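You operate a simulated robot arm through the tools that you are given. There is no shell and no other tool. Be economical: measure what you need, move in short steps, check, and stop when the job is done.

The job below is to be done with a simulated robot arm. You get a single attempt, and the scene is never put back.

Task
Plug the basin, run water to the lower line, add the shampoo and lay the purple comb in.
Fine: tap off; cup back where it stood; leave the other comb. Set down upright: cup.

It is judged by the outcome, as a careful person would: the job done as asked, and still so three seconds after it is handed in. It fails if anything else is knocked over, pushed out of place, dropped, spilled or broken.

Robot
A 6-joint arm with a fingered hand, fixed in place. Base frame: the origin is at the foot of the arm, x ahead of it, y to its left, z up; the work surface is at about z = 0.92. Units: m, degrees, N and s.
With the tool pointing down near the work surface it reaches from about 0.24 to 0.6 m from the base axis. Its first joint turns from -166.0 to 166.0 degrees. Payload 3.2 kg.
The tool frame sits at the grasp point between the pads (the TCP): z along the fingers, y along the line on which they close. The tips reach 0.022 m beyond it. The gripper opens to 0.112 m. The gripper's body begins 0.06 m behind the TCP. The gripper is a hand of 3 fingers: y runs from the thumb to the fingers, the wrist lies at [0, 0, -0.218] in the tool frame, and closing takes about 1.5 s.
Orientation is that of the tool frame in the base frame, as a unit quaternion [w, x, y, z]. With the fingers straight down and closing along the base's y, the tool's x points along the base's -x, its y along +y and its z along -z.

Tools
- The arm moves only by the tool send_rows. Its argument "motion" is a list of rows, each an object (a shift or turn left out is 0, a gripper value left out holds the last) with "translation": the shift along the tool's x, y, z in units of 20 mm (1.0 is 20 mm), a list of three; "rotation": the turn, a rotation vector about the tool's x, y, z in units of 5 degrees (1.0 is 5 degrees), a list of three. In form: [{"translation": [x, y, z], "rotation": [rx, ry, rz]}, ...]. A call has 1 to 8 rows; each row shifts and turns the commanded pose from where the row before left it, along the tool's axes as they then stand. "fingers" is the opening, from 0 (shut) to 1 (fully open), set as the call begins (left out, the last holds). A call with a number of a shift or a turn outside -1 to 1 is refused whole. A row lasts 0.2 s, in which the tool goes at most 0.05 m and 8.6 degrees; a call with a longer step from one row to the next is refused whole, and so is a gripper value outside its range. A pose out of reach is approached as far as the arm can. The call stops where the force on the tool passes 40 N (or 10 N more than at its start, if that is more) or the arm is blocked; 0.2 s more then pass. The fingers move at their own pace (about 0.108 m/s each) and stop on an object; they squeeze with about 28 N. The grip force told is the motor's: it shows also when the fingers shut on nothing. Time passes only in rows, and 0.2 s behind the last, so rows that do not move let the fingers close. The reply holds the time, the measured pose of the TCP, the force on the tool along the base axes, the opening and the grip force, in the units named above and with some noise, with the torque about the TCP (base axes, N m) and any sound that the robot's microphone picked up.
- Cameras (640 x 400 px; columns grow to the right, rows downward): "scene" is fixed at [0.2199, -0.4995, 1.6557]; the picture's right is [0.72, -0.69, 0.00], its down [-0.57, -0.60, -0.57] and it looks along [0.39, 0.41, -0.82] (base axes); focal length 292 px, centre (320, 200). "wrist" rides on the gripper at [0.066, 0.003, -0.081] in the tool frame; the picture's right is [-0.05, 1.00, 0.00], its down [-0.77, -0.04, -0.64] and it looks along [-0.63, -0.03, 0.77] (tool axes); focal length 275 px, centre (320, 200). There is no depth. A picture from a camera that has moved, and an enlarged one, comes with that camera's place and axes in the base frame and with its lens.
- snapshot(camera): a new picture of that camera. No time passes.
- lift_body(by): slides the trunk up (or, below 0, down) by that many m; the arm rides with it, the base frame stays. It gives what a move gives, with no picture.
- set_fingers(finger1, finger2, thumb_bend): sets how far each is bent, from 0 (flat) to 1 (curled in); at 0.3 the hand is open as for a grip, at 0.7 the pads meet at the TCP. One left out holds its place. A second passes; each finger stops where it meets its share of the squeeze, and holds until it gets a number again. A gripper value or a shape takes the hand back. It gives what a move gives, with no picture; readings hold the bend of each and the force on the fingers (four entries, about 0 where the hand has none), thumb and palm.
- grasp_type(shape): the hand has 3 fingers and takes this shape, open, in about a second: jaw (thumb against the fingers, like two jaws); tri (thumb and two fingers); tip (a fingertip pinch); poke (one finger out to press); point (the index stretched); flat (the hand flat); cup (the hand cupped); fist (a fist). The gripper value then closes the fingers along that shape, each until it touches; the sizes above hold for jaw. It gives what a move gives, with no picture.
- zoom(camera, box): a new picture of the part [left, top, right, bottom] of that camera's present view, enlarged. No time passes.
- sign_off(): hands the job in; it is judged then, once.

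Go step by step. Nothing tells you positions but the pictures and the camera data: compare them with the known pose of the tool, close in by small moves and look again before you grip or let go. The budget is 120 turns and 68 pictures, counting those below and the enlarged ones. Unless the task says otherwise, let go and move clear before handing in, and close with one line.

The tools are called by a JSON object that holds its "name" and its "arguments". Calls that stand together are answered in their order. send_rows: Moves the arm, as the interface text tells. Its arguments: {"type":"object","properties":{"motion":{"type":"array"},"fingers":{"type":"number"}},"required":["motion"]} The other tools are called the same way: lift_body (by) slides the trunk up or down; grasp_type (shape) gives the hand a shape; set_fingers (finger1, finger2, thumb_bend) moves the fingers one by one; snapshot (camera) takes a picture; zoom (camera, box) takes an enlarged picture of a part of a camera's view; sign_off () hands the job in.

At the start:

```text
clock: 0.0
position: [0.3405, 0.0228, 1.2142]
tcp_rot: [0.001, 0.001, 1.0, 0.001]
contact_force: [0.3, -0.1, 0.7]
torque: [-0.01, -0.04, 0.01]
finger_gap: 0.1118
gripper_force: 0.2
shape: jaw
bend: [0.3, 0.3, 0.3]
finger forces: [0.0, 0.0, 0.1, 0.0, 0.0, 0.0]
trunk travel left (down, up): [-0.525, 0.065]
```

scene: 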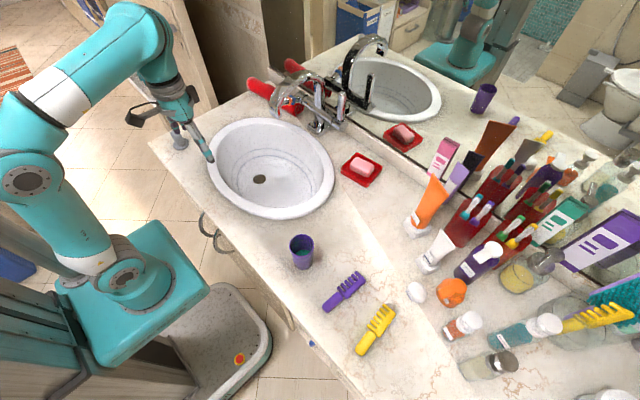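
wrist: 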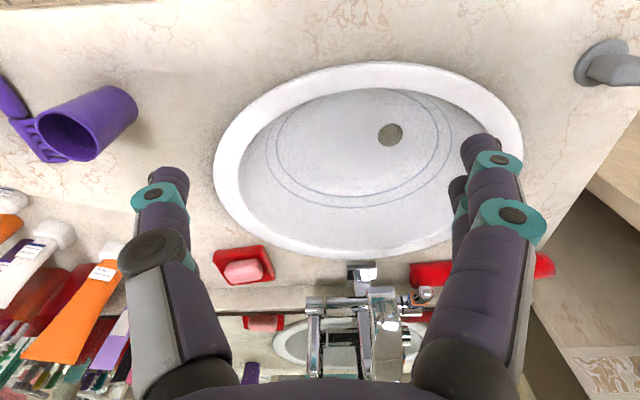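

I see the basin with a drain, the tap behind it, a purple cup and the purple and yellow combs to the right of the basin. I'll zoom in to find the plug, the tap handle and what the cup holds.

{"name": "zoom", "arguments": {"camera": "scene", "box": [140, 60, 400, 222]}}

{"name": "zoom", "arguments": {"camera": "scene", "box": [270, 210, 430, 370]}}

{"name": "zoom", "arguments": {"camera": "scene", "box": [400, 110, 640, 400]}}

{"name": "zoom", "arguments": {"camera": "wrist", "box": [200, 40, 640, 400]}}

```text
2.46 times, centred on (270, 141) of scene
camera zoom: at [0.2199, -0.4995, 1.6557], right [0.72, -0.69, 0.0], down [-0.57, -0.6, -0.57], along [0.39, 0.41, -0.82], focal length 718 px, centre (443, 345)
```

zoom: 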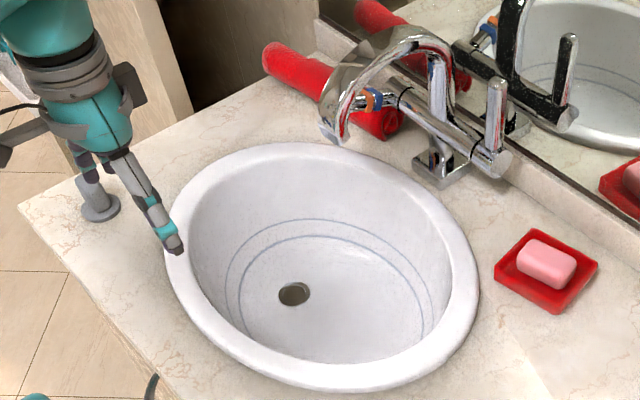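

```text
2.50 times, centred on (350, 290) of scene
camera zoom: at [0.2199, -0.4995, 1.6557], right [0.72, -0.69, 0.0], down [-0.57, -0.6, -0.57], along [0.39, 0.41, -0.82], focal length 729 px, centre (245, -25)
```

zoom: 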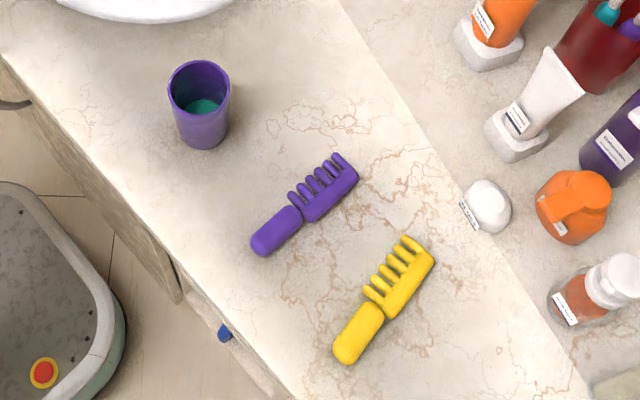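

```text
1.38 times, centred on (520, 255) of scene
camera zoom: at [0.2199, -0.4995, 1.6557], right [0.72, -0.69, 0.0], down [-0.57, -0.6, -0.57], along [0.39, 0.41, -0.82], focal length 402 px, centre (44, 124)
```

zoom: 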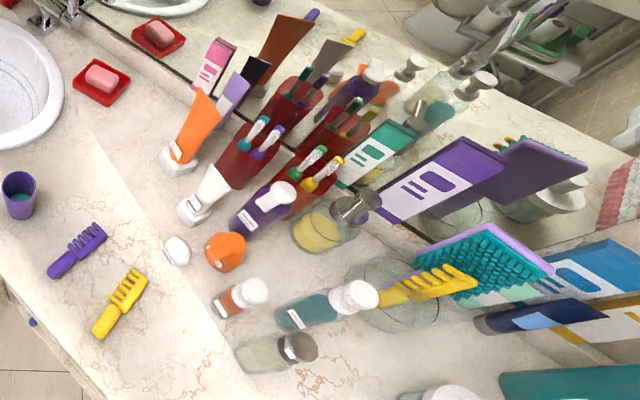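

```text
1.11 times, centred on (420, 220) of wrist
camera zoom: at [0.2739, 0.0256, 1.2947], right [0.05, 1.0, 0.0], down [0.77, -0.04, 0.64], along [0.64, -0.03, -0.77], focal length 306 px, centre (209, 178)
```

zoom: 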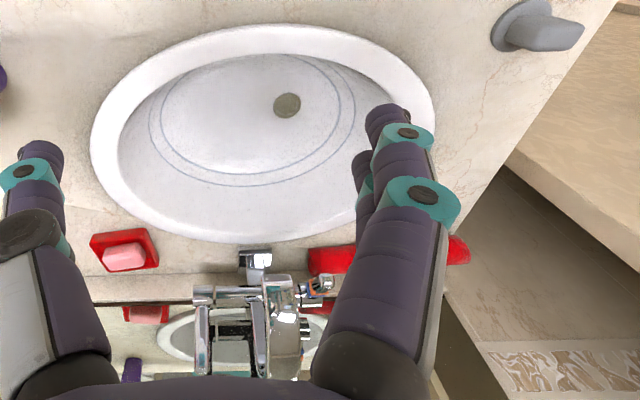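

The grey disc with a tab at about (0.378, 0.375) looks like the plug, the drain is near (0.523, 0.149, 0.807), and the teal shampoo is in the cup. I need a closer look at the tap and the plug.

{"name": "zoom", "arguments": {"camera": "scene", "box": [240, 60, 360, 140]}}

{"name": "zoom", "arguments": {"camera": "wrist", "box": [280, 240, 460, 390]}}

{"name": "zoom", "arguments": {"camera": "wrist", "box": [540, 20, 640, 110]}}

```text
5.00 times, centred on (300, 100) of scene
camera zoom: at [0.2199, -0.4995, 1.6557], right [0.72, -0.69, 0.0], down [-0.57, -0.6, -0.57], along [0.39, 0.41, -0.82], focal length 1459 px, centre (420, 700)
```

zoom: 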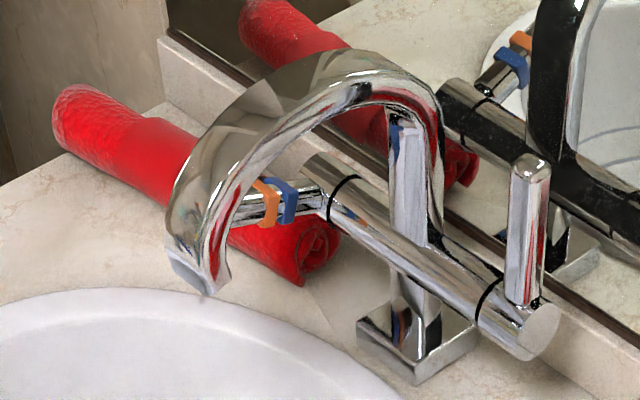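

```text
2.67 times, centred on (370, 315) of wrist
camera zoom: at [0.2739, 0.0256, 1.2947], right [0.05, 1.0, 0.0], down [0.77, -0.04, 0.64], along [0.64, -0.03, -0.77], focal length 734 px, centre (187, -107)
```

zoom: 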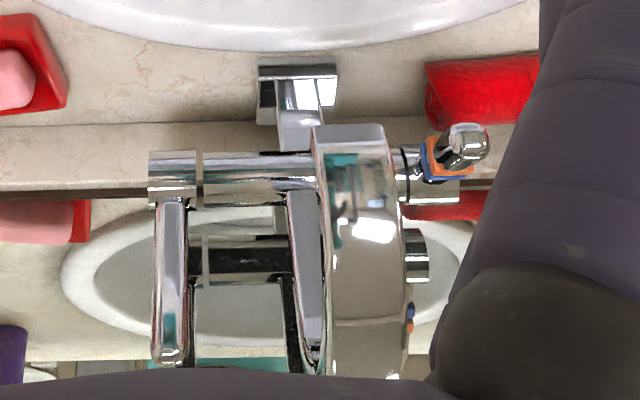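

```text
4.44 times, centred on (590, 65) of wrist
camera zoom: at [0.2739, 0.0256, 1.2947], right [0.05, 1.0, 0.0], down [0.77, -0.04, 0.64], along [0.64, -0.03, -0.77], focal length 1224 px, centre (-880, 800)
```

zoom: 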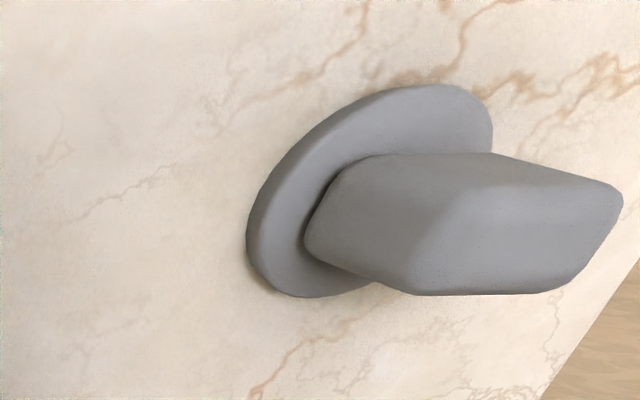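

The plug is a disc with an upright grip, and the tap has a vertical lever at its right end (about x 0.775, y -0.01, z 1.03 to 1.135) and a temperature knob on its left. I move over the plug first.

{"name": "send_rows", "arguments": {"motion": [{"translation": [-0.1, 1, 0.1]}, {"translation": [-0.1, 1, 0.1]}, {"translation": [-0.1, 1, 0.1]}, {"translation": [-0.1, 1, 0.1]}, {"translation": [-0.1, 1, 0.1]}, {"translation": [-0.1, 1, 0.1]}, {"translation": [-0.1, 1, 0.1]}, {"translation": [-0.1, 1, 0.1]}], "fingers": 1}}

{"name": "send_rows", "arguments": {"motion": [{"translation": [-0.1, 1, 0.2]}, {"translation": [-0.1, 1, 0.2]}, {"translation": [-0.1, 1, 0.2]}, {"translation": [-0.1, 1, 0.2]}, {"translation": [-0.1, 1, 0.2]}, {"translation": [-0.1, 1, 0.2]}, {"translation": [-0.1, 1, 0.2]}, {"translation": [-0.1, 1, 0.2]}]}}

{"name": "snapshot", "arguments": {"camera": "wrist"}}

```text
clock: 1.8
position: [0.3574, 0.182, 1.1969]
tcp_rot: [0.001, 0.002, 1.0, 0.001]
contact_force: [-0.3, -0.8, -0.3]
torque: [0.02, 0.02, 0.02]
finger_gap: 0.1118
gripper_force: 0.0
shape: jaw
bend: [0.3, 0.3, 0.3]
finger forces: [0.0, 0.1, 0.1, 0.0, 0.0, 0.0]
trunk travel left (down, up): [-0.525, 0.065]
```

```text
clock: 3.6
position: [0.3653, 0.3346, 1.1565]
tcp_rot: [0.001, 0.001, 1.0, 0.002]
contact_force: [-0.6, -0.4, -0.4]
torque: [0.02, 0.0, 0.01]
finger_gap: 0.1119
gripper_force: 0.0
shape: jaw
bend: [0.3, 0.3, 0.3]
finger forces: [0.0, 0.0, 0.0, 0.0, 0.1, 0.0]
out of reach, approached as far as the arm can: row 7, 8
trunk travel left (down, up): [-0.525, 0.065]
```

```text
58 pictures are left
camera wrist: at [0.2982, 0.3368, 1.2363], right [0.05, 1.0, 0.0], down [0.77, -0.04, 0.64], along [0.64, -0.03, -0.77], focal length 275 px, centre (320, 200)
```

wrist: 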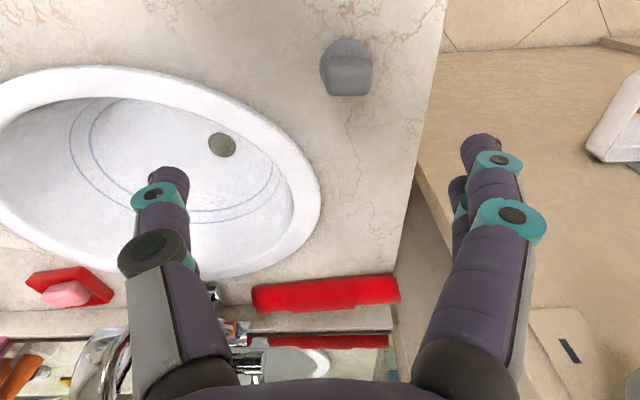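

The plug sits at about (0.374, 0.360), right under the hand. I check the handle's orientation.

{"name": "zoom", "arguments": {"camera": "wrist", "box": [290, 20, 410, 110]}}

{"name": "zoom", "arguments": {"camera": "scene", "box": [120, 60, 280, 180]}}

```text
4.44 times, centred on (350, 65) of wrist
camera zoom: at [0.2982, 0.3368, 1.2363], right [0.05, 1.0, 0.0], down [0.77, -0.04, 0.64], along [0.64, -0.03, -0.77], focal length 1224 px, centre (187, 800)
```

zoom: 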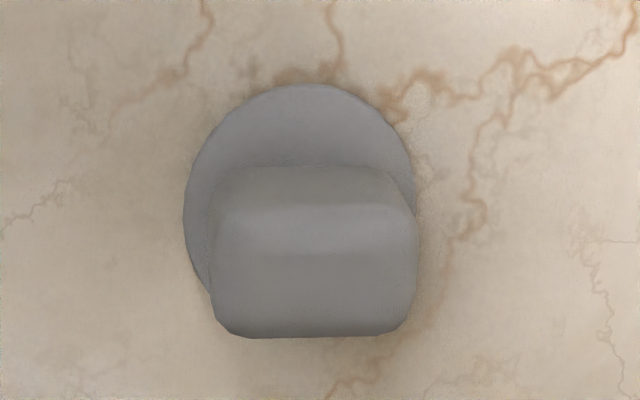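

```text
3.33 times, centred on (200, 120) of scene
camera zoom: at [0.2199, -0.4995, 1.6557], right [0.72, -0.69, 0.0], down [-0.57, -0.6, -0.57], along [0.39, 0.41, -0.82], focal length 972 px, centre (720, 467)
```

zoom: 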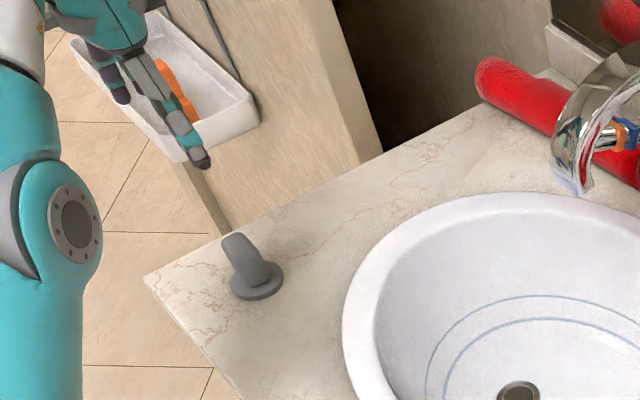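

The plug's grip is about 40 mm wide along y, centred near (0.375, 0.358), with its top near z 0.99. I descend to just above it and check.

{"name": "send_rows", "arguments": {"motion": [{"translation": [0, 0, 1]}, {"translation": [0, 0, 1]}, {"translation": [0, 0, 1]}, {"translation": [0, 0.5, 1]}, {"translation": [0, 0.4, 1]}]}}

{"name": "snapshot", "arguments": {"camera": "wrist"}}

```text
clock: 4.8
position: [0.3628, 0.3531, 1.057]
tcp_rot: [0.0, 0.001, 1.0, 0.0]
contact_force: [0.5, 0.3, 0.2]
torque: [0.0, 0.02, -0.03]
finger_gap: 0.112
gripper_force: 0.0
shape: jaw
bend: [0.3, 0.3, 0.3]
finger forces: [0.1, 0.0, 0.1, 0.0, 0.0, 0.0]
trunk travel left (down, up): [-0.525, 0.065]
```

```text
55 pictures are left
camera wrist: at [0.2962, 0.3548, 1.1365], right [0.05, 1.0, 0.0], down [0.77, -0.04, 0.64], along [0.64, -0.03, -0.77], focal length 275 px, centre (320, 200)
```

wrist: 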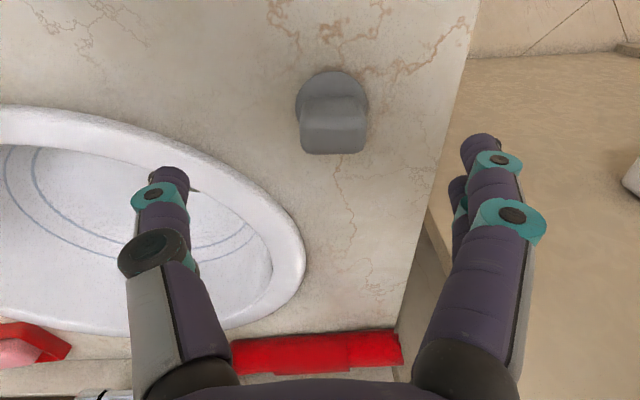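

The plug's centre works out at about (0.379, 0.360). I go down around the grip.

{"name": "send_rows", "arguments": {"motion": [{"translation": [-0.4, 0.3, 0]}, {"translation": [-0.4, 0, 0.6]}, {"translation": [0, 0, 1]}, {"translation": [0, 0, 1]}, {"translation": [0, 0, 1]}, {"translation": [0, 0, 0.8]}]}}

{"name": "snapshot", "arguments": {"camera": "wrist"}}

```text
clock: 6.2
position: [0.3788, 0.3552, 0.968]
tcp_rot: [0.001, 0.001, 1.0, 0.001]
contact_force: [-0.3, -0.9, -0.7]
torque: [0.0, -0.03, -0.03]
finger_gap: 0.1118
gripper_force: 0.0
shape: jaw
bend: [0.3, 0.3, 0.3]
finger forces: [0.1, 0.0, 0.0, 0.0, 0.0, 0.0]
trunk travel left (down, up): [-0.525, 0.065]
```

```text
54 pictures are left
camera wrist: at [0.3117, 0.3585, 1.0475], right [0.05, 1.0, 0.0], down [0.77, -0.04, 0.64], along [0.64, -0.03, -0.77], focal length 275 px, centre (320, 200)
```

wrist: 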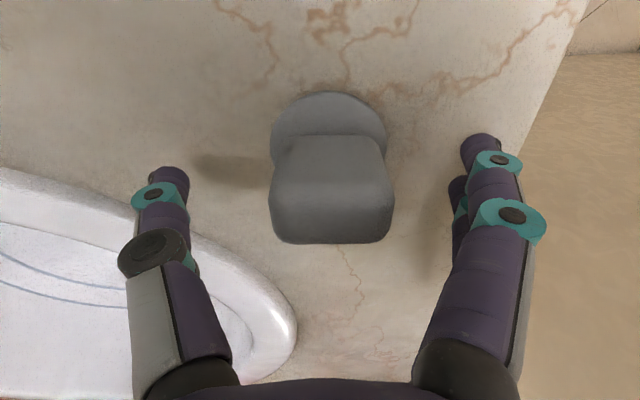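

The grip sits centred between the fingers. I lower a few millimetres and close.

{"name": "send_rows", "arguments": {"motion": [{"translation": [0, 0.15, 0.5]}, {"translation": [0, 0, 0]}]}}

{"name": "send_rows", "arguments": {"motion": [{}, {}, {}, {}, {}, {}, {}, {}], "fingers": 0}}

{"name": "send_rows", "arguments": {"motion": [{"translation": [0, 0, -1]}, {"translation": [0, 0, -1]}, {"translation": [0, 0, -1]}, {"translation": [0, 0, -1]}, {"translation": [0, 0, -1]}, {"translation": [0, 0, -0.5]}]}}

{"name": "snapshot", "arguments": {"camera": "wrist"}}

```text
clock: 6.8
position: [0.3798, 0.3594, 0.9585]
tcp_rot: [0.0, 0.001, 1.0, 0.001]
contact_force: [0.1, 0.4, 0.1]
torque: [-0.01, 0.0, 0.0]
finger_gap: 0.112
gripper_force: 0.1
shape: jaw
bend: [0.3, 0.3, 0.3]
finger forces: [0.1, 0.0, 0.1, 0.0, 0.1, 0.0]
trunk travel left (down, up): [-0.525, 0.065]
```

```text
clock: 8.6
position: [0.3791, 0.3593, 0.9579]
tcp_rot: [-0.001, 0.001, 1.0, 0.0]
contact_force: [0.5, -0.5, -0.5]
torque: [0.01, -0.02, -0.01]
finger_gap: 0.0367
gripper_force: 28.3
shape: jaw
bend: [0.74, 0.73, 0.7]
finger forces: [12.1, 12.7, 0.0, 0.0, 24.8, 0.0]
trunk travel left (down, up): [-0.525, 0.065]
```

```text
clock: 10.0
position: [0.3772, 0.361, 1.0683]
tcp_rot: [0.0, 0.001, 1.0, -0.001]
contact_force: [-0.2, -0.5, -0.8]
torque: [-0.03, 0.03, 0.0]
finger_gap: 0.0365
gripper_force: 28.0
shape: jaw
bend: [0.74, 0.73, 0.7]
finger forces: [12.6, 13.1, 0.1, 0.1, 25.4, 0.0]
trunk travel left (down, up): [-0.525, 0.065]
```

```text
53 pictures are left
camera wrist: at [0.3112, 0.3632, 1.1487], right [0.05, 1.0, 0.0], down [0.77, -0.04, 0.64], along [0.64, -0.03, -0.77], focal length 275 px, centre (320, 200)
```

wrist: 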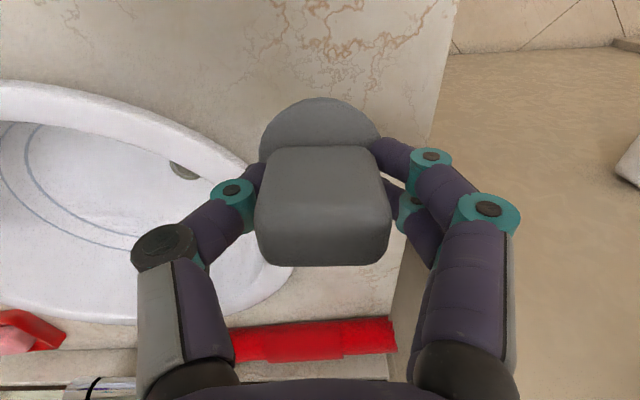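

The plug is held firmly. I carry it toward the drain at about (0.523, 0.149); the spout tip at about (0.60, 0.09, 1.09) is near there, so I'll approach carefully.

{"name": "send_rows", "arguments": {"motion": [{"translation": [-0.5, -1, 0]}, {"translation": [-0.5, -1, 0]}, {"translation": [-0.5, -1, 0]}, {"translation": [-0.5, -1, 0]}, {"translation": [-0.5, -1, 0]}, {"translation": [-0.5, -1, 0]}, {"translation": [-0.5, -1, 0]}, {"translation": [-0.5, -1, 0]}]}}

{"name": "send_rows", "arguments": {"motion": [{"translation": [-0.5, -1, 0]}, {"translation": [-0.5, -1, 0]}, {"translation": [-0.7, -0.6, 0]}, {"translation": [-0.5, 0, 0]}]}}

{"name": "snapshot", "arguments": {"camera": "wrist"}}

{"name": "snapshot", "arguments": {"camera": "scene"}}

```text
clock: 11.8
position: [0.4598, 0.2, 1.0683]
tcp_rot: [0.0, 0.0, 1.0, 0.001]
contact_force: [0.1, -0.7, -0.3]
torque: [-0.01, -0.04, 0.0]
finger_gap: 0.0365
gripper_force: 27.9
shape: jaw
bend: [0.74, 0.73, 0.7]
finger forces: [12.8, 13.1, 0.1, 0.0, 25.4, 0.0]
trunk travel left (down, up): [-0.525, 0.065]
```

```text
clock: 12.8
position: [0.5049, 0.1478, 1.0679]
tcp_rot: [0.0, 0.001, 1.0, 0.001]
contact_force: [0.4, 0.6, -1.7]
torque: [0.0, 0.01, -0.01]
finger_gap: 0.0365
gripper_force: 27.9
shape: jaw
bend: [0.74, 0.73, 0.7]
finger forces: [12.9, 13.1, 0.0, 0.0, 25.4, 0.0]
trunk travel left (down, up): [-0.525, 0.065]
```

```text
52 pictures are left
camera wrist: at [0.4375, 0.1503, 1.1482], right [0.05, 1.0, 0.0], down [0.77, -0.04, 0.64], along [0.64, -0.03, -0.77], focal length 275 px, centre (320, 200)
```

wrist: 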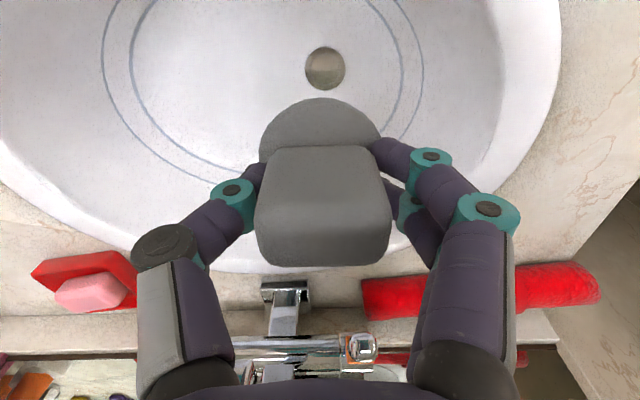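

```text
51 pictures are left
```

scene: 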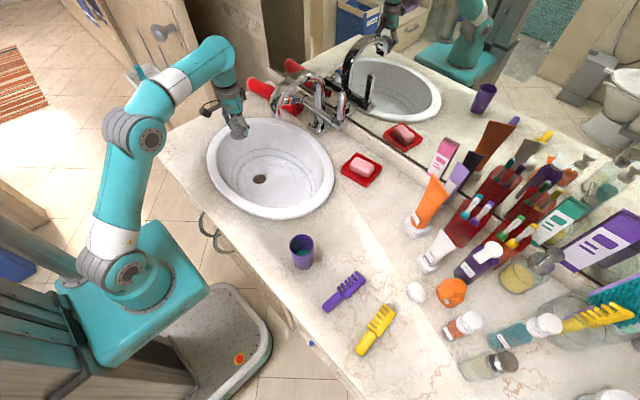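

The drain refines to about (0.523, 0.151, 0.807). I lower the plug most of the way and look again.

{"name": "send_rows", "arguments": {"motion": [{"translation": [-0.9, 0.15, 0.5]}, {"translation": [0, 0, 1]}, {"translation": [0, 0, 1]}, {"translation": [0, 0, 1]}, {"translation": [0, 0, 1]}, {"translation": [0, 0, 1]}, {"translation": [0, 0, 1]}, {"translation": [0, 0, 1]}]}}

{"name": "snapshot", "arguments": {"camera": "wrist"}}

{"name": "zoom", "arguments": {"camera": "scene", "box": [180, 60, 360, 220]}}

```text
clock: 14.6
position: [0.5214, 0.1503, 0.9194]
tcp_rot: [0.0, 0.001, 1.0, 0.001]
contact_force: [-0.2, -1.4, -1.1]
torque: [0.01, 0.01, 0.02]
finger_gap: 0.0364
gripper_force: 28.0
shape: jaw
bend: [0.74, 0.73, 0.7]
finger forces: [13.1, 12.9, 0.0, 0.0, 25.4, 0.0]
trunk travel left (down, up): [-0.525, 0.065]
```

```text
50 pictures are left
camera wrist: at [0.4542, 0.1518, 0.9979], right [0.05, 1.0, 0.0], down [0.77, -0.04, 0.64], along [0.64, -0.03, -0.77], focal length 275 px, centre (320, 200)
```

wrist: 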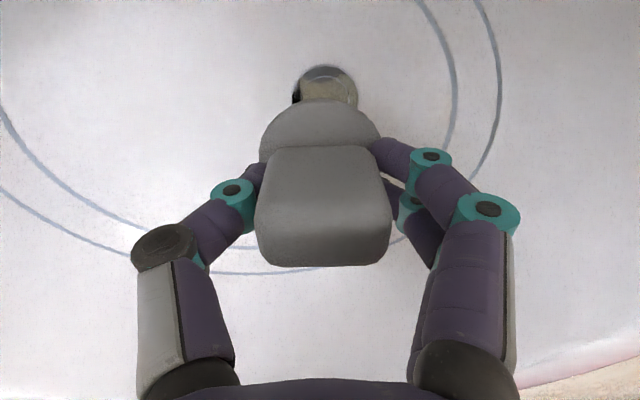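

```text
2.50 times, centred on (270, 140) of scene
camera zoom: at [0.2199, -0.4995, 1.6557], right [0.72, -0.69, 0.0], down [-0.57, -0.6, -0.57], along [0.39, 0.41, -0.82], focal length 729 px, centre (445, 350)
```

zoom: 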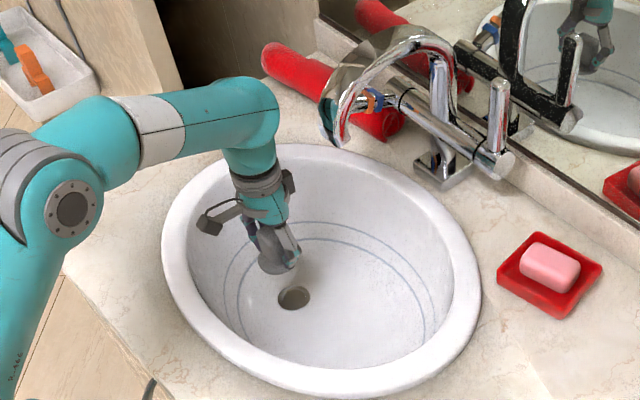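

The plug lines up with the drain to within about 3 mm. I lower it onto the drain gently until it touches.

{"name": "send_rows", "arguments": {"motion": [{"translation": [0, 0.12, 1]}, {"translation": [0, 0, 1]}, {"translation": [0, 0, 1]}, {"translation": [0, 0, 0.3]}]}}

{"name": "send_rows", "arguments": {"motion": [{"translation": [0, 0, 0.2]}, {"translation": [0, 0, 0.2]}, {"translation": [0, 0, 0.2]}]}}

{"name": "snapshot", "arguments": {"camera": "wrist"}}

```text
clock: 15.6
position: [0.523, 0.1545, 0.8507]
tcp_rot: [0.0, 0.001, 1.0, 0.001]
contact_force: [0.1, 0.7, -0.6]
torque: [0.0, -0.03, 0.01]
finger_gap: 0.0367
gripper_force: 27.7
shape: jaw
bend: [0.74, 0.73, 0.7]
finger forces: [12.9, 12.9, 0.1, 0.1, 25.4, 0.1]
trunk travel left (down, up): [-0.525, 0.065]
```

```text
clock: 16.4
position: [0.5228, 0.1524, 0.8392]
tcp_rot: [0.0, 0.001, 1.0, 0.0]
contact_force: [-0.8, -1.0, 0.2]
torque: [0.01, -0.02, 0.0]
finger_gap: 0.0363
gripper_force: 27.7
shape: jaw
bend: [0.74, 0.73, 0.7]
finger forces: [13.1, 13.0, 0.0, 0.0, 25.4, 0.1]
trunk travel left (down, up): [-0.525, 0.065]
```

```text
48 pictures are left
camera wrist: at [0.4559, 0.156, 0.9192], right [0.05, 1.0, 0.0], down [0.77, -0.04, 0.64], along [0.64, -0.03, -0.77], focal length 275 px, centre (320, 200)
```

wrist: 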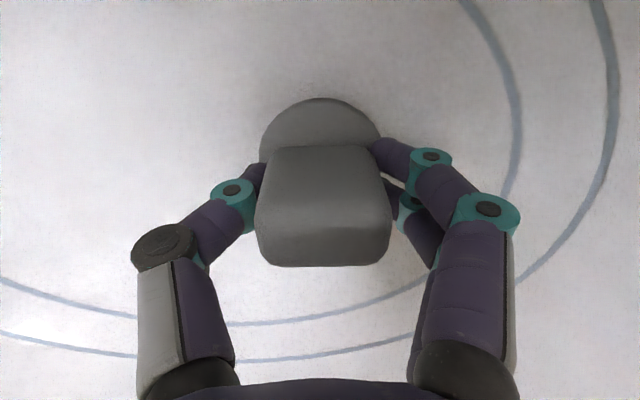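

The drain is covered in view but there is no contact yet, so I keep going down in small steps.

{"name": "send_rows", "arguments": {"motion": [{"translation": [0, 0, 0.15]}, {"translation": [0, 0, 0.15]}, {"translation": [0, 0, 0.15]}, {"translation": [0, 0, 0.15]}, {"translation": [0, 0, 0.15]}]}}

```text
clock: 17.6
position: [0.5204, 0.1547, 0.8247]
tcp_rot: [0.0, 0.001, 1.0, 0.001]
contact_force: [1.5, 0.3, 4.5]
torque: [0.1, 0.0, 0.0]
finger_gap: 0.0365
gripper_force: 27.6
shape: jaw
bend: [0.74, 0.74, 0.7]
finger forces: [12.1, 12.8, 0.0, 0.0, 26.0, 0.1]
trunk travel left (down, up): [-0.525, 0.065]
```

First contact came at z 0.825. I press a little more and look at how the disc sits.

{"name": "send_rows", "arguments": {"motion": [{"translation": [0, 0, 0.15]}, {"translation": [0, 0, 0.15]}]}}

{"name": "zoom", "arguments": {"camera": "wrist", "box": [220, 60, 420, 200]}}

{"name": "zoom", "arguments": {"camera": "scene", "box": [210, 120, 310, 210]}}

```text
clock: 18.2
position: [0.5207, 0.1541, 0.8223]
tcp_rot: [0.004, 0.001, 1.0, 0.002]
contact_force: [2.9, -0.3, 35.2]
torque: [0.31, 0.0, 0.01]
finger_gap: 0.0378
gripper_force: 28.2
shape: jaw
bend: [0.74, 0.74, 0.71]
finger forces: [20.0, 16.5, 0.0, 0.0, 34.4, 0.0]
trunk travel left (down, up): [-0.525, 0.065]
```

```text
2.86 times, centred on (320, 130) of wrist
camera zoom: at [0.4532, 0.156, 0.9021], right [0.05, 1.0, 0.0], down [0.77, -0.04, 0.64], along [0.64, -0.03, -0.77], focal length 786 px, centre (320, 400)
```

zoom: 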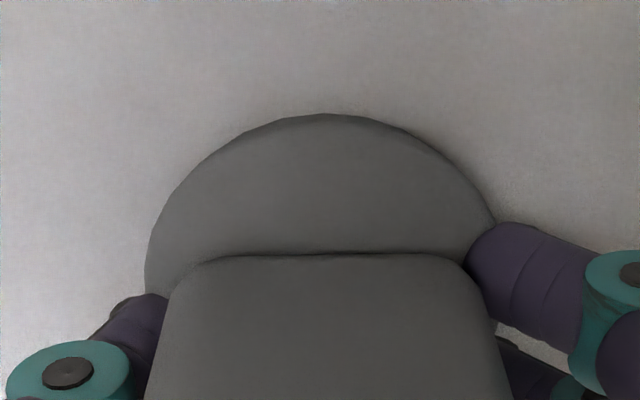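

```text
4.44 times, centred on (260, 165) of scene
camera zoom: at [0.2199, -0.4995, 1.6557], right [0.72, -0.69, 0.0], down [-0.57, -0.6, -0.57], along [0.39, 0.41, -0.82], focal length 1297 px, centre (587, 356)
```

zoom: 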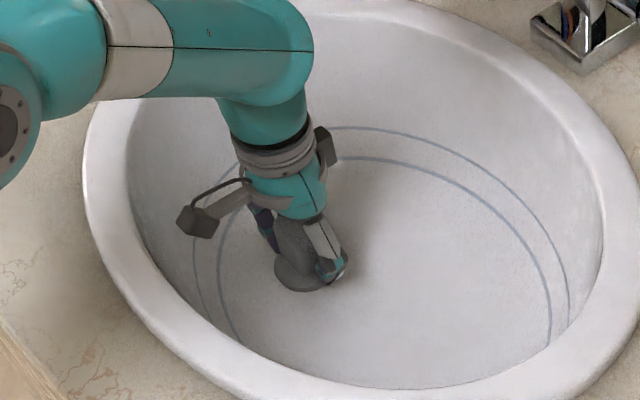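

The plug is touching the bowl, but comparing pictures the drain centre is likely 6–8 mm further in x. I lift slightly, shift and press down again.

{"name": "send_rows", "arguments": {"motion": [{"translation": [0, 0, -0.4]}, {"translation": [-0.4, 0, 0]}, {"translation": [0, 0, 0.2]}, {"translation": [0, 0, 0.1]}, {"translation": [0, 0, 0.1]}]}}

{"name": "zoom", "arguments": {"camera": "scene", "box": [210, 120, 310, 210]}}

```text
clock: 19.4
position: [0.5306, 0.1539, 0.8234]
tcp_rot: [0.003, 0.0, 1.0, 0.002]
contact_force: [3.8, -1.4, 35.8]
torque: [0.29, 0.0, -0.02]
finger_gap: 0.0378
gripper_force: 27.5
shape: jaw
bend: [0.74, 0.74, 0.71]
finger forces: [20.4, 16.5, 0.1, 0.0, 35.0, 0.0]
trunk travel left (down, up): [-0.525, 0.065]
```

```text
4.44 times, centred on (260, 165) of scene
camera zoom: at [0.2199, -0.4995, 1.6557], right [0.72, -0.69, 0.0], down [-0.57, -0.6, -0.57], along [0.39, 0.41, -0.82], focal length 1297 px, centre (587, 356)
```

zoom: 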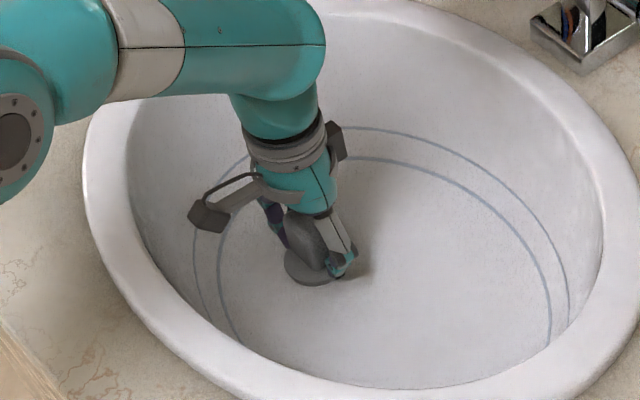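

Now it looks slightly past, so I back off about 4 mm and reseat.

{"name": "send_rows", "arguments": {"motion": [{"translation": [0, 0, -0.4]}, {"translation": [0.2, 0, 0]}, {"translation": [0, 0, 0.2]}, {"translation": [0, 0, 0.1]}, {"translation": [0, 0, 0.08]}]}}

{"name": "send_rows", "arguments": {"motion": [{}, {}, {}, {}, {}, {}], "fingers": 0.55}}

{"name": "send_rows", "arguments": {"motion": [{"translation": [0, 0, -1]}, {"translation": [0, 0, -1]}, {"translation": [0, 0, -1]}, {"translation": [0, 0, -1]}, {"translation": [0, 0, -1]}, {"translation": [0, 0, -1]}, {"translation": [0, 0, -1]}, {"translation": [0, 0, -1]}]}}

{"name": "snapshot", "arguments": {"camera": "wrist"}}

{"name": "zoom", "arguments": {"camera": "scene", "box": [210, 120, 310, 210]}}

```text
clock: 20.6
position: [0.5252, 0.1535, 0.8218]
tcp_rot: [0.004, 0.001, 1.0, 0.002]
contact_force: [-0.1, -2.1, 33.8]
torque: [0.28, 0.08, 0.04]
finger_gap: 0.038
gripper_force: 28.3
shape: jaw
bend: [0.74, 0.74, 0.71]
finger forces: [20.4, 15.9, 0.0, 0.0, 34.3, 0.1]
trunk travel left (down, up): [-0.525, 0.065]
```

```text
clock: 22.0
position: [0.5242, 0.1535, 0.8196]
tcp_rot: [0.0, 0.001, 1.0, 0.001]
contact_force: [-1.9, -0.5, 5.4]
torque: [0.16, 0.02, 0.03]
finger_gap: 0.0599
gripper_force: 0.0
shape: jaw
bend: [0.73, 0.73, 0.7]
finger forces: [2.5, 2.5, 0.0, 0.0, 0.0, 0.1]
trunk travel left (down, up): [-0.525, 0.065]
```

```text
clock: 23.8
position: [0.5247, 0.1535, 0.9823]
tcp_rot: [0.001, 0.001, 1.0, 0.002]
contact_force: [0.2, -0.3, -0.1]
torque: [-0.02, 0.01, 0.02]
finger_gap: 0.061
gripper_force: 0.2
shape: jaw
bend: [0.72, 0.72, 0.7]
finger forces: [0.0, 0.1, 0.0, 0.0, 0.0, 0.1]
trunk travel left (down, up): [-0.525, 0.065]
```

```text
44 pictures are left
camera wrist: at [0.4576, 0.1555, 1.0613], right [0.05, 1.0, 0.0], down [0.77, -0.04, 0.64], along [0.64, -0.03, -0.77], focal length 275 px, centre (320, 200)
```

wrist: 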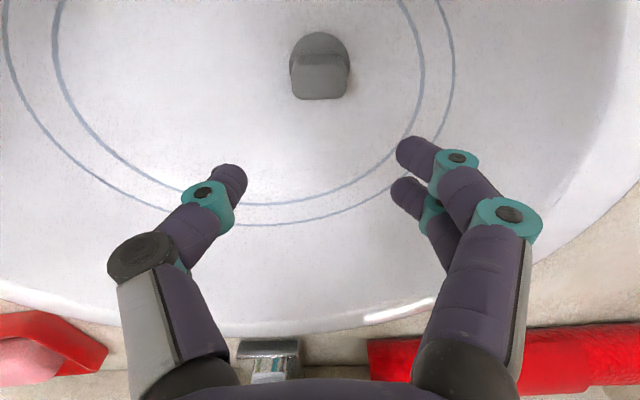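

```text
4.44 times, centred on (260, 165) of scene
camera zoom: at [0.2199, -0.4995, 1.6557], right [0.72, -0.69, 0.0], down [-0.57, -0.6, -0.57], along [0.39, 0.41, -0.82], focal length 1297 px, centre (587, 356)
```

zoom: 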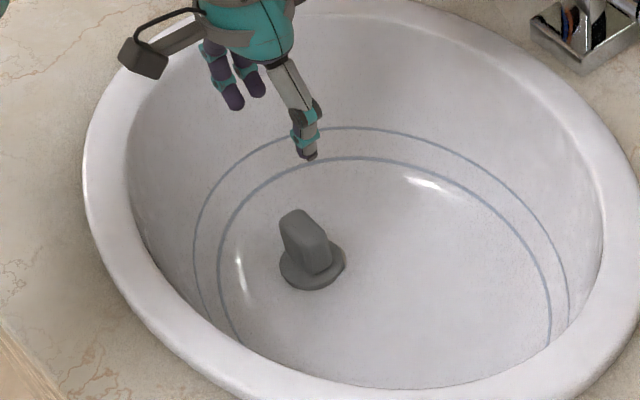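

The plug stands over the drain; I zoom tight to see whether any of the drain is uncovered.

{"name": "zoom", "arguments": {"camera": "scene", "box": [246, 160, 278, 190]}}

{"name": "zoom", "arguments": {"camera": "wrist", "box": [270, 10, 370, 110]}}

```text
13.33 times, centred on (262, 175) of scene
camera zoom: at [0.2199, -0.4995, 1.6557], right [0.72, -0.69, 0.0], down [-0.57, -0.6, -0.57], along [0.39, 0.41, -0.82], focal length 3890 px, centre (1093, 533)
```

zoom: 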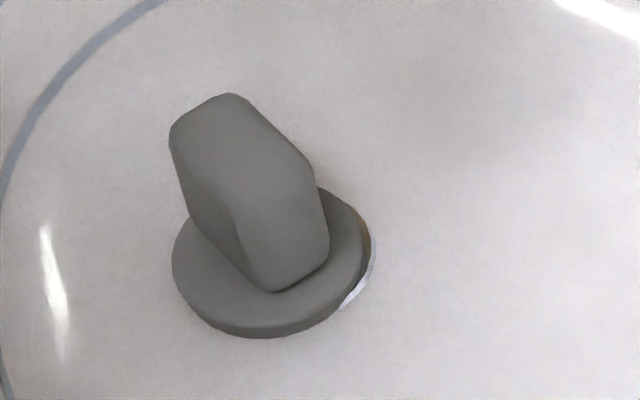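

```text
4.00 times, centred on (320, 60) of wrist
camera zoom: at [0.4576, 0.1555, 1.0613], right [0.05, 1.0, 0.0], down [0.77, -0.04, 0.64], along [0.64, -0.03, -0.77], focal length 1101 px, centre (320, 760)
```

zoom: 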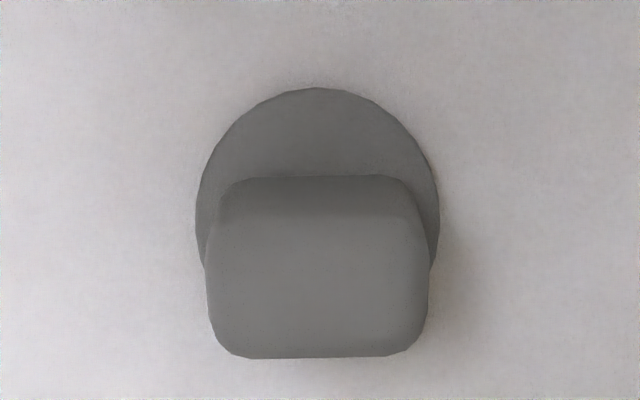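

A thin sliver of drain shows on the picture's right, so the plug needs to move about (+3.5, -3.5) mm. I regrip it, lift slightly, shift and reseat.

{"name": "send_rows", "arguments": {"motion": [{"translation": [0, 0, 1]}, {"translation": [0, 0, 1]}, {"translation": [0, 0, 1]}, {"translation": [0, 0, 1]}, {"translation": [0, 0, 1]}, {"translation": [0, 0, 1]}, {"translation": [0, 0, 1]}, {"translation": [0, 0, 0.7]}], "fingers": 0.8}}

{"name": "send_rows", "arguments": {"motion": [{}, {}, {}, {}, {}, {}, {}, {}], "fingers": 0}}

{"name": "send_rows", "arguments": {"motion": [{"translation": [0, 0, -0.4]}, {"translation": [-0.18, -0.17, 0]}, {"translation": [0, 0, 0]}]}}

{"name": "zoom", "arguments": {"camera": "scene", "box": [246, 160, 278, 190]}}

```text
clock: 25.6
position: [0.5269, 0.1544, 0.8255]
tcp_rot: [0.001, 0.001, 1.0, 0.0]
contact_force: [-0.3, -0.4, -0.4]
torque: [-0.03, 0.0, -0.03]
finger_gap: 0.0892
gripper_force: 0.0
shape: jaw
bend: [0.59, 0.59, 0.55]
finger forces: [0.0, 0.0, 0.1, 0.1, 0.0, 0.0]
trunk travel left (down, up): [-0.525, 0.065]
```

```text
clock: 27.4
position: [0.5265, 0.1542, 0.8252]
tcp_rot: [0.0, 0.001, 1.0, 0.001]
contact_force: [0.0, 0.2, 0.2]
torque: [0.01, 0.01, -0.02]
finger_gap: 0.0367
gripper_force: 28.3
shape: jaw
bend: [0.73, 0.73, 0.7]
finger forces: [12.6, 12.9, 0.0, 0.1, 25.0, 0.0]
trunk travel left (down, up): [-0.525, 0.065]
```

```text
clock: 28.2
position: [0.5282, 0.1517, 0.8328]
tcp_rot: [0.0, 0.001, 1.0, 0.001]
contact_force: [0.1, -0.3, 0.0]
torque: [-0.02, -0.01, 0.01]
finger_gap: 0.0367
gripper_force: 28.1
shape: jaw
bend: [0.73, 0.73, 0.7]
finger forces: [12.6, 12.9, 0.0, 0.0, 25.1, 0.1]
trunk travel left (down, up): [-0.525, 0.065]
```

```text
13.33 times, centred on (262, 175) of scene
camera zoom: at [0.2199, -0.4995, 1.6557], right [0.72, -0.69, 0.0], down [-0.57, -0.6, -0.57], along [0.39, 0.41, -0.82], focal length 3890 px, centre (1093, 533)
```

zoom: 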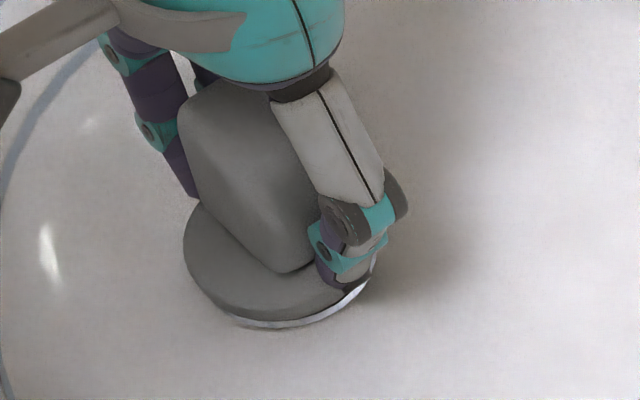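

The raised plug now shows the chrome rim around its edge, so it is nearly centred; I nudge 2.5 mm in x and seat it.

{"name": "send_rows", "arguments": {"motion": [{"translation": [-0.12, 0, 0]}, {"translation": [0, 0, 0.2]}, {"translation": [0, 0, 0.15]}, {"translation": [0, 0, 0.15]}]}}

{"name": "send_rows", "arguments": {"motion": [{}, {}, {}, {}, {}, {}], "fingers": 0.8}}

{"name": "send_rows", "arguments": {"motion": [{"translation": [0, 0, -1]}, {"translation": [0, 0, -1]}, {"translation": [0, 0, -1]}, {"translation": [0, 0, -1]}, {"translation": [0, 0, -1]}, {"translation": [0, 0, -1]}, {"translation": [0, 0, -1]}, {"translation": [0, 0, -1]}]}}

{"name": "zoom", "arguments": {"camera": "scene", "box": [246, 160, 278, 190]}}

```text
clock: 29.2
position: [0.5322, 0.1496, 0.8241]
tcp_rot: [0.002, 0.001, 1.0, 0.002]
contact_force: [0.4, -0.4, 10.6]
torque: [0.22, 0.06, 0.01]
finger_gap: 0.0365
gripper_force: 27.9
shape: jaw
bend: [0.73, 0.74, 0.7]
finger forces: [12.5, 13.3, 0.0, 0.1, 26.7, 0.1]
trunk travel left (down, up): [-0.525, 0.065]
```

```text
clock: 30.6
position: [0.5337, 0.1499, 0.8255]
tcp_rot: [0.001, 0.0, 1.0, 0.001]
contact_force: [-1.1, 0.1, -0.2]
torque: [-0.01, 0.0, 0.02]
finger_gap: 0.0893
gripper_force: 0.0
shape: jaw
bend: [0.59, 0.59, 0.55]
finger forces: [0.1, 0.0, 0.0, 0.0, 0.0, 0.0]
trunk travel left (down, up): [-0.525, 0.065]
```

```text
clock: 32.4
position: [0.5317, 0.1511, 0.9847]
tcp_rot: [0.001, 0.0, 1.0, 0.0]
contact_force: [0.9, -0.6, -0.4]
torque: [0.01, 0.0, 0.03]
finger_gap: 0.0893
gripper_force: 0.0
shape: jaw
bend: [0.59, 0.59, 0.55]
finger forces: [0.0, 0.0, 0.0, 0.0, 0.0, 0.0]
trunk travel left (down, up): [-0.525, 0.065]
```

```text
13.33 times, centred on (262, 175) of scene
camera zoom: at [0.2199, -0.4995, 1.6557], right [0.72, -0.69, 0.0], down [-0.57, -0.6, -0.57], along [0.39, 0.41, -0.82], focal length 3890 px, centre (1093, 533)
```

zoom: 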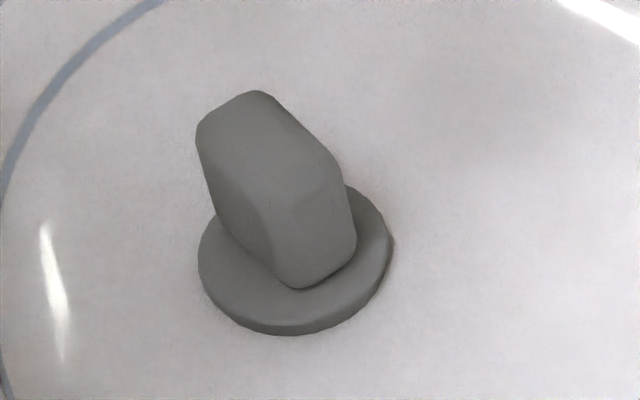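

No drain shows now from the scene camera. One check from the wrist side.

{"name": "zoom", "arguments": {"camera": "wrist", "box": [270, 10, 370, 110]}}

```text
4.00 times, centred on (320, 60) of wrist
camera zoom: at [0.464, 0.1531, 1.0639], right [0.05, 1.0, 0.0], down [0.77, -0.04, 0.64], along [0.64, -0.03, -0.77], focal length 1101 px, centre (320, 760)
```

zoom: 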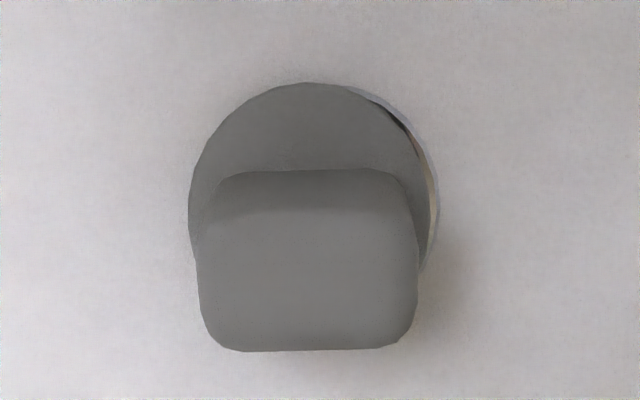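

From this side a sliver shows toward +y, so the plug needs about 4 mm more in +y. I regrip and shift it.

{"name": "send_rows", "arguments": {"motion": [{"translation": [0, 0, 1]}, {"translation": [0, 0, 1]}, {"translation": [0, 0, 1]}, {"translation": [0, 0, 1]}, {"translation": [0, 0, 1]}, {"translation": [0, 0, 1]}, {"translation": [0, 0, 1]}, {"translation": [0, 0, 0.9]}]}}

{"name": "send_rows", "arguments": {"motion": [{}, {}, {}, {}, {}, {}, {}, {}], "fingers": 0}}

{"name": "send_rows", "arguments": {"motion": [{"translation": [0, 0, -0.3]}, {"translation": [0.04, 0.2, 0]}, {}, {"translation": [0, 0, 0.15]}, {"translation": [0, 0, 0.15]}, {"translation": [0, 0, 0.1]}]}}

{"name": "send_rows", "arguments": {"motion": [{}, {}, {}, {}, {}, {}], "fingers": 0.8}}

{"name": "send_rows", "arguments": {"motion": [{"translation": [0, 0, -1]}, {"translation": [0, 0, -1]}, {"translation": [0, 0, -1]}, {"translation": [0, 0, -1]}, {"translation": [0, 0, -1]}, {"translation": [0, 0, -1]}, {"translation": [0, 0, -1]}, {"translation": [0, 0, -1]}]}}

{"name": "zoom", "arguments": {"camera": "scene", "box": [246, 160, 278, 190]}}

{"name": "zoom", "arguments": {"camera": "wrist", "box": [270, 10, 370, 110]}}

```text
clock: 34.2
position: [0.5313, 0.1502, 0.826]
tcp_rot: [0.001, 0.0, 1.0, 0.002]
contact_force: [0.5, -1.3, 0.2]
torque: [-0.01, 0.01, 0.0]
finger_gap: 0.0892
gripper_force: 0.0
shape: jaw
bend: [0.59, 0.59, 0.55]
finger forces: [0.1, 0.0, 0.0, 0.0, 0.1, 0.0]
trunk travel left (down, up): [-0.525, 0.065]
```

```text
clock: 36.0
position: [0.5302, 0.1504, 0.8268]
tcp_rot: [0.0, 0.001, 1.0, 0.001]
contact_force: [0.6, 0.0, 0.0]
torque: [0.02, 0.02, 0.02]
finger_gap: 0.0366
gripper_force: 28.4
shape: jaw
bend: [0.73, 0.73, 0.7]
finger forces: [12.3, 12.8, 0.1, 0.1, 25.0, 0.1]
trunk travel left (down, up): [-0.525, 0.065]
```

```text
clock: 37.4
position: [0.5313, 0.1528, 0.8251]
tcp_rot: [0.0, 0.001, 1.0, 0.001]
contact_force: [-0.2, -1.7, 5.6]
torque: [0.09, 0.02, 0.02]
finger_gap: 0.0366
gripper_force: 28.2
shape: jaw
bend: [0.74, 0.73, 0.7]
finger forces: [11.5, 12.5, 0.0, 0.0, 26.1, 0.1]
trunk travel left (down, up): [-0.525, 0.065]
```

```text
clock: 38.8
position: [0.5298, 0.1537, 0.8252]
tcp_rot: [0.001, 0.001, 1.0, 0.0]
contact_force: [-0.5, 0.3, -0.1]
torque: [-0.02, 0.02, -0.02]
finger_gap: 0.0896
gripper_force: 0.1
shape: jaw
bend: [0.59, 0.59, 0.55]
finger forces: [0.0, 0.0, 0.1, 0.0, 0.1, 0.0]
trunk travel left (down, up): [-0.525, 0.065]
```

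```text
clock: 40.6
position: [0.5311, 0.1539, 0.9856]
tcp_rot: [0.0, 0.0, 1.0, 0.001]
contact_force: [0.5, 0.6, -0.4]
torque: [0.0, -0.05, 0.0]
finger_gap: 0.0894
gripper_force: 0.0
shape: jaw
bend: [0.59, 0.59, 0.55]
finger forces: [0.0, 0.1, 0.1, 0.0, 0.0, 0.0]
trunk travel left (down, up): [-0.525, 0.065]
```

```text
13.33 times, centred on (262, 175) of scene
camera zoom: at [0.2199, -0.4995, 1.6557], right [0.72, -0.69, 0.0], down [-0.57, -0.6, -0.57], along [0.39, 0.41, -0.82], focal length 3890 px, centre (1093, 533)
```

zoom: 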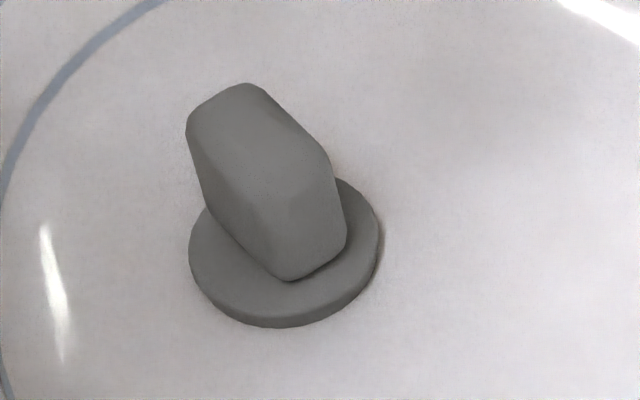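

```text
4.00 times, centred on (320, 60) of wrist
camera zoom: at [0.4641, 0.1569, 1.0643], right [0.05, 1.0, 0.0], down [0.77, -0.04, 0.64], along [0.64, -0.03, -0.77], focal length 1101 px, centre (320, 760)
```

zoom: 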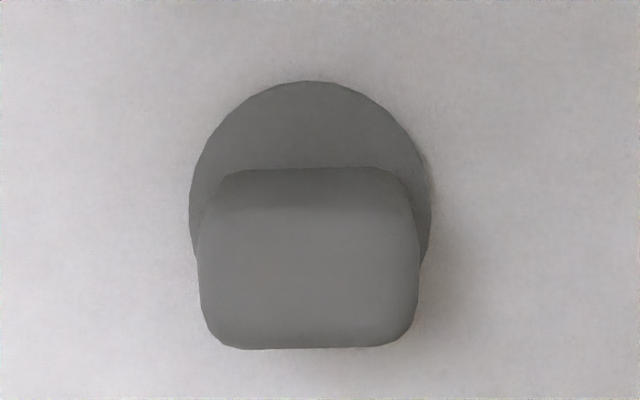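

The drain is fully covered from both views. Next is the tap: I back off to the right, yaw 25° and pitch the hand toward the lever, so that it reaches in from the right, clear of the spout.

{"name": "send_rows", "arguments": {"motion": [{"translation": [1, -0.5, -0.7]}, {"translation": [1, -1, -0.7]}, {"translation": [1, -1, -0.7]}, {"translation": [1, -1, -0.7]}, {"translation": [0, -1, -0.7]}, {"translation": [0, -1, -0.7]}, {"translation": [0, -1, -0.7]}, {"translation": [0, -1, 0]}]}}

{"name": "send_rows", "arguments": {"motion": [{"translation": [0, -1, 0], "rotation": [0, 0, -1]}, {"translation": [0, -1, 0], "rotation": [0, 0, -1]}, {"translation": [0, -1, 0], "rotation": [0, 0, -1]}, {"rotation": [0, 0, -1]}, {"rotation": [0, 0, -1]}]}}

{"name": "send_rows", "arguments": {"motion": [{"rotation": [0, -1, 0]}, {"rotation": [0, -1, 0]}, {"rotation": [0, -1, 0]}, {"rotation": [0, -1, 0]}, {"rotation": [0, -1, 0]}, {"rotation": [0, -1, 0]}, {"rotation": [0, -1, 0]}, {"rotation": [0, -1, 0]}]}}

```text
clock: 42.4
position: [0.4494, 0.0007, 1.0824]
tcp_rot: [0.001, 0.0, 1.0, 0.001]
contact_force: [-0.6, -0.2, -0.3]
torque: [-0.01, 0.0, 0.01]
finger_gap: 0.0893
gripper_force: 0.0
shape: jaw
bend: [0.59, 0.59, 0.55]
finger forces: [0.1, 0.0, 0.1, 0.0, 0.0, 0.1]
trunk travel left (down, up): [-0.525, 0.065]
```

```text
clock: 43.6
position: [0.4548, -0.0557, 1.0834]
tcp_rot: [0.001, -0.217, 0.976, 0.0]
contact_force: [0.3, 0.1, -0.2]
torque: [0.0, 0.0, 0.01]
finger_gap: 0.0892
gripper_force: 0.2
shape: jaw
bend: [0.59, 0.59, 0.55]
finger forces: [0.0, 0.0, 0.0, 0.1, 0.0, 0.0]
trunk travel left (down, up): [-0.525, 0.065]
```

```text
clock: 45.4
position: [0.4627, -0.041, 1.092]
tcp_rot: [0.332, -0.199, 0.919, 0.071]
contact_force: [0.3, 0.1, -0.2]
torque: [0.04, 0.03, -0.02]
finger_gap: 0.0896
gripper_force: 0.2
shape: jaw
bend: [0.59, 0.59, 0.55]
finger forces: [0.0, 0.1, 0.1, 0.1, 0.0, 0.1]
out of reach, approached as far as the arm can: row 8
trunk travel left (down, up): [-0.525, 0.065]
```

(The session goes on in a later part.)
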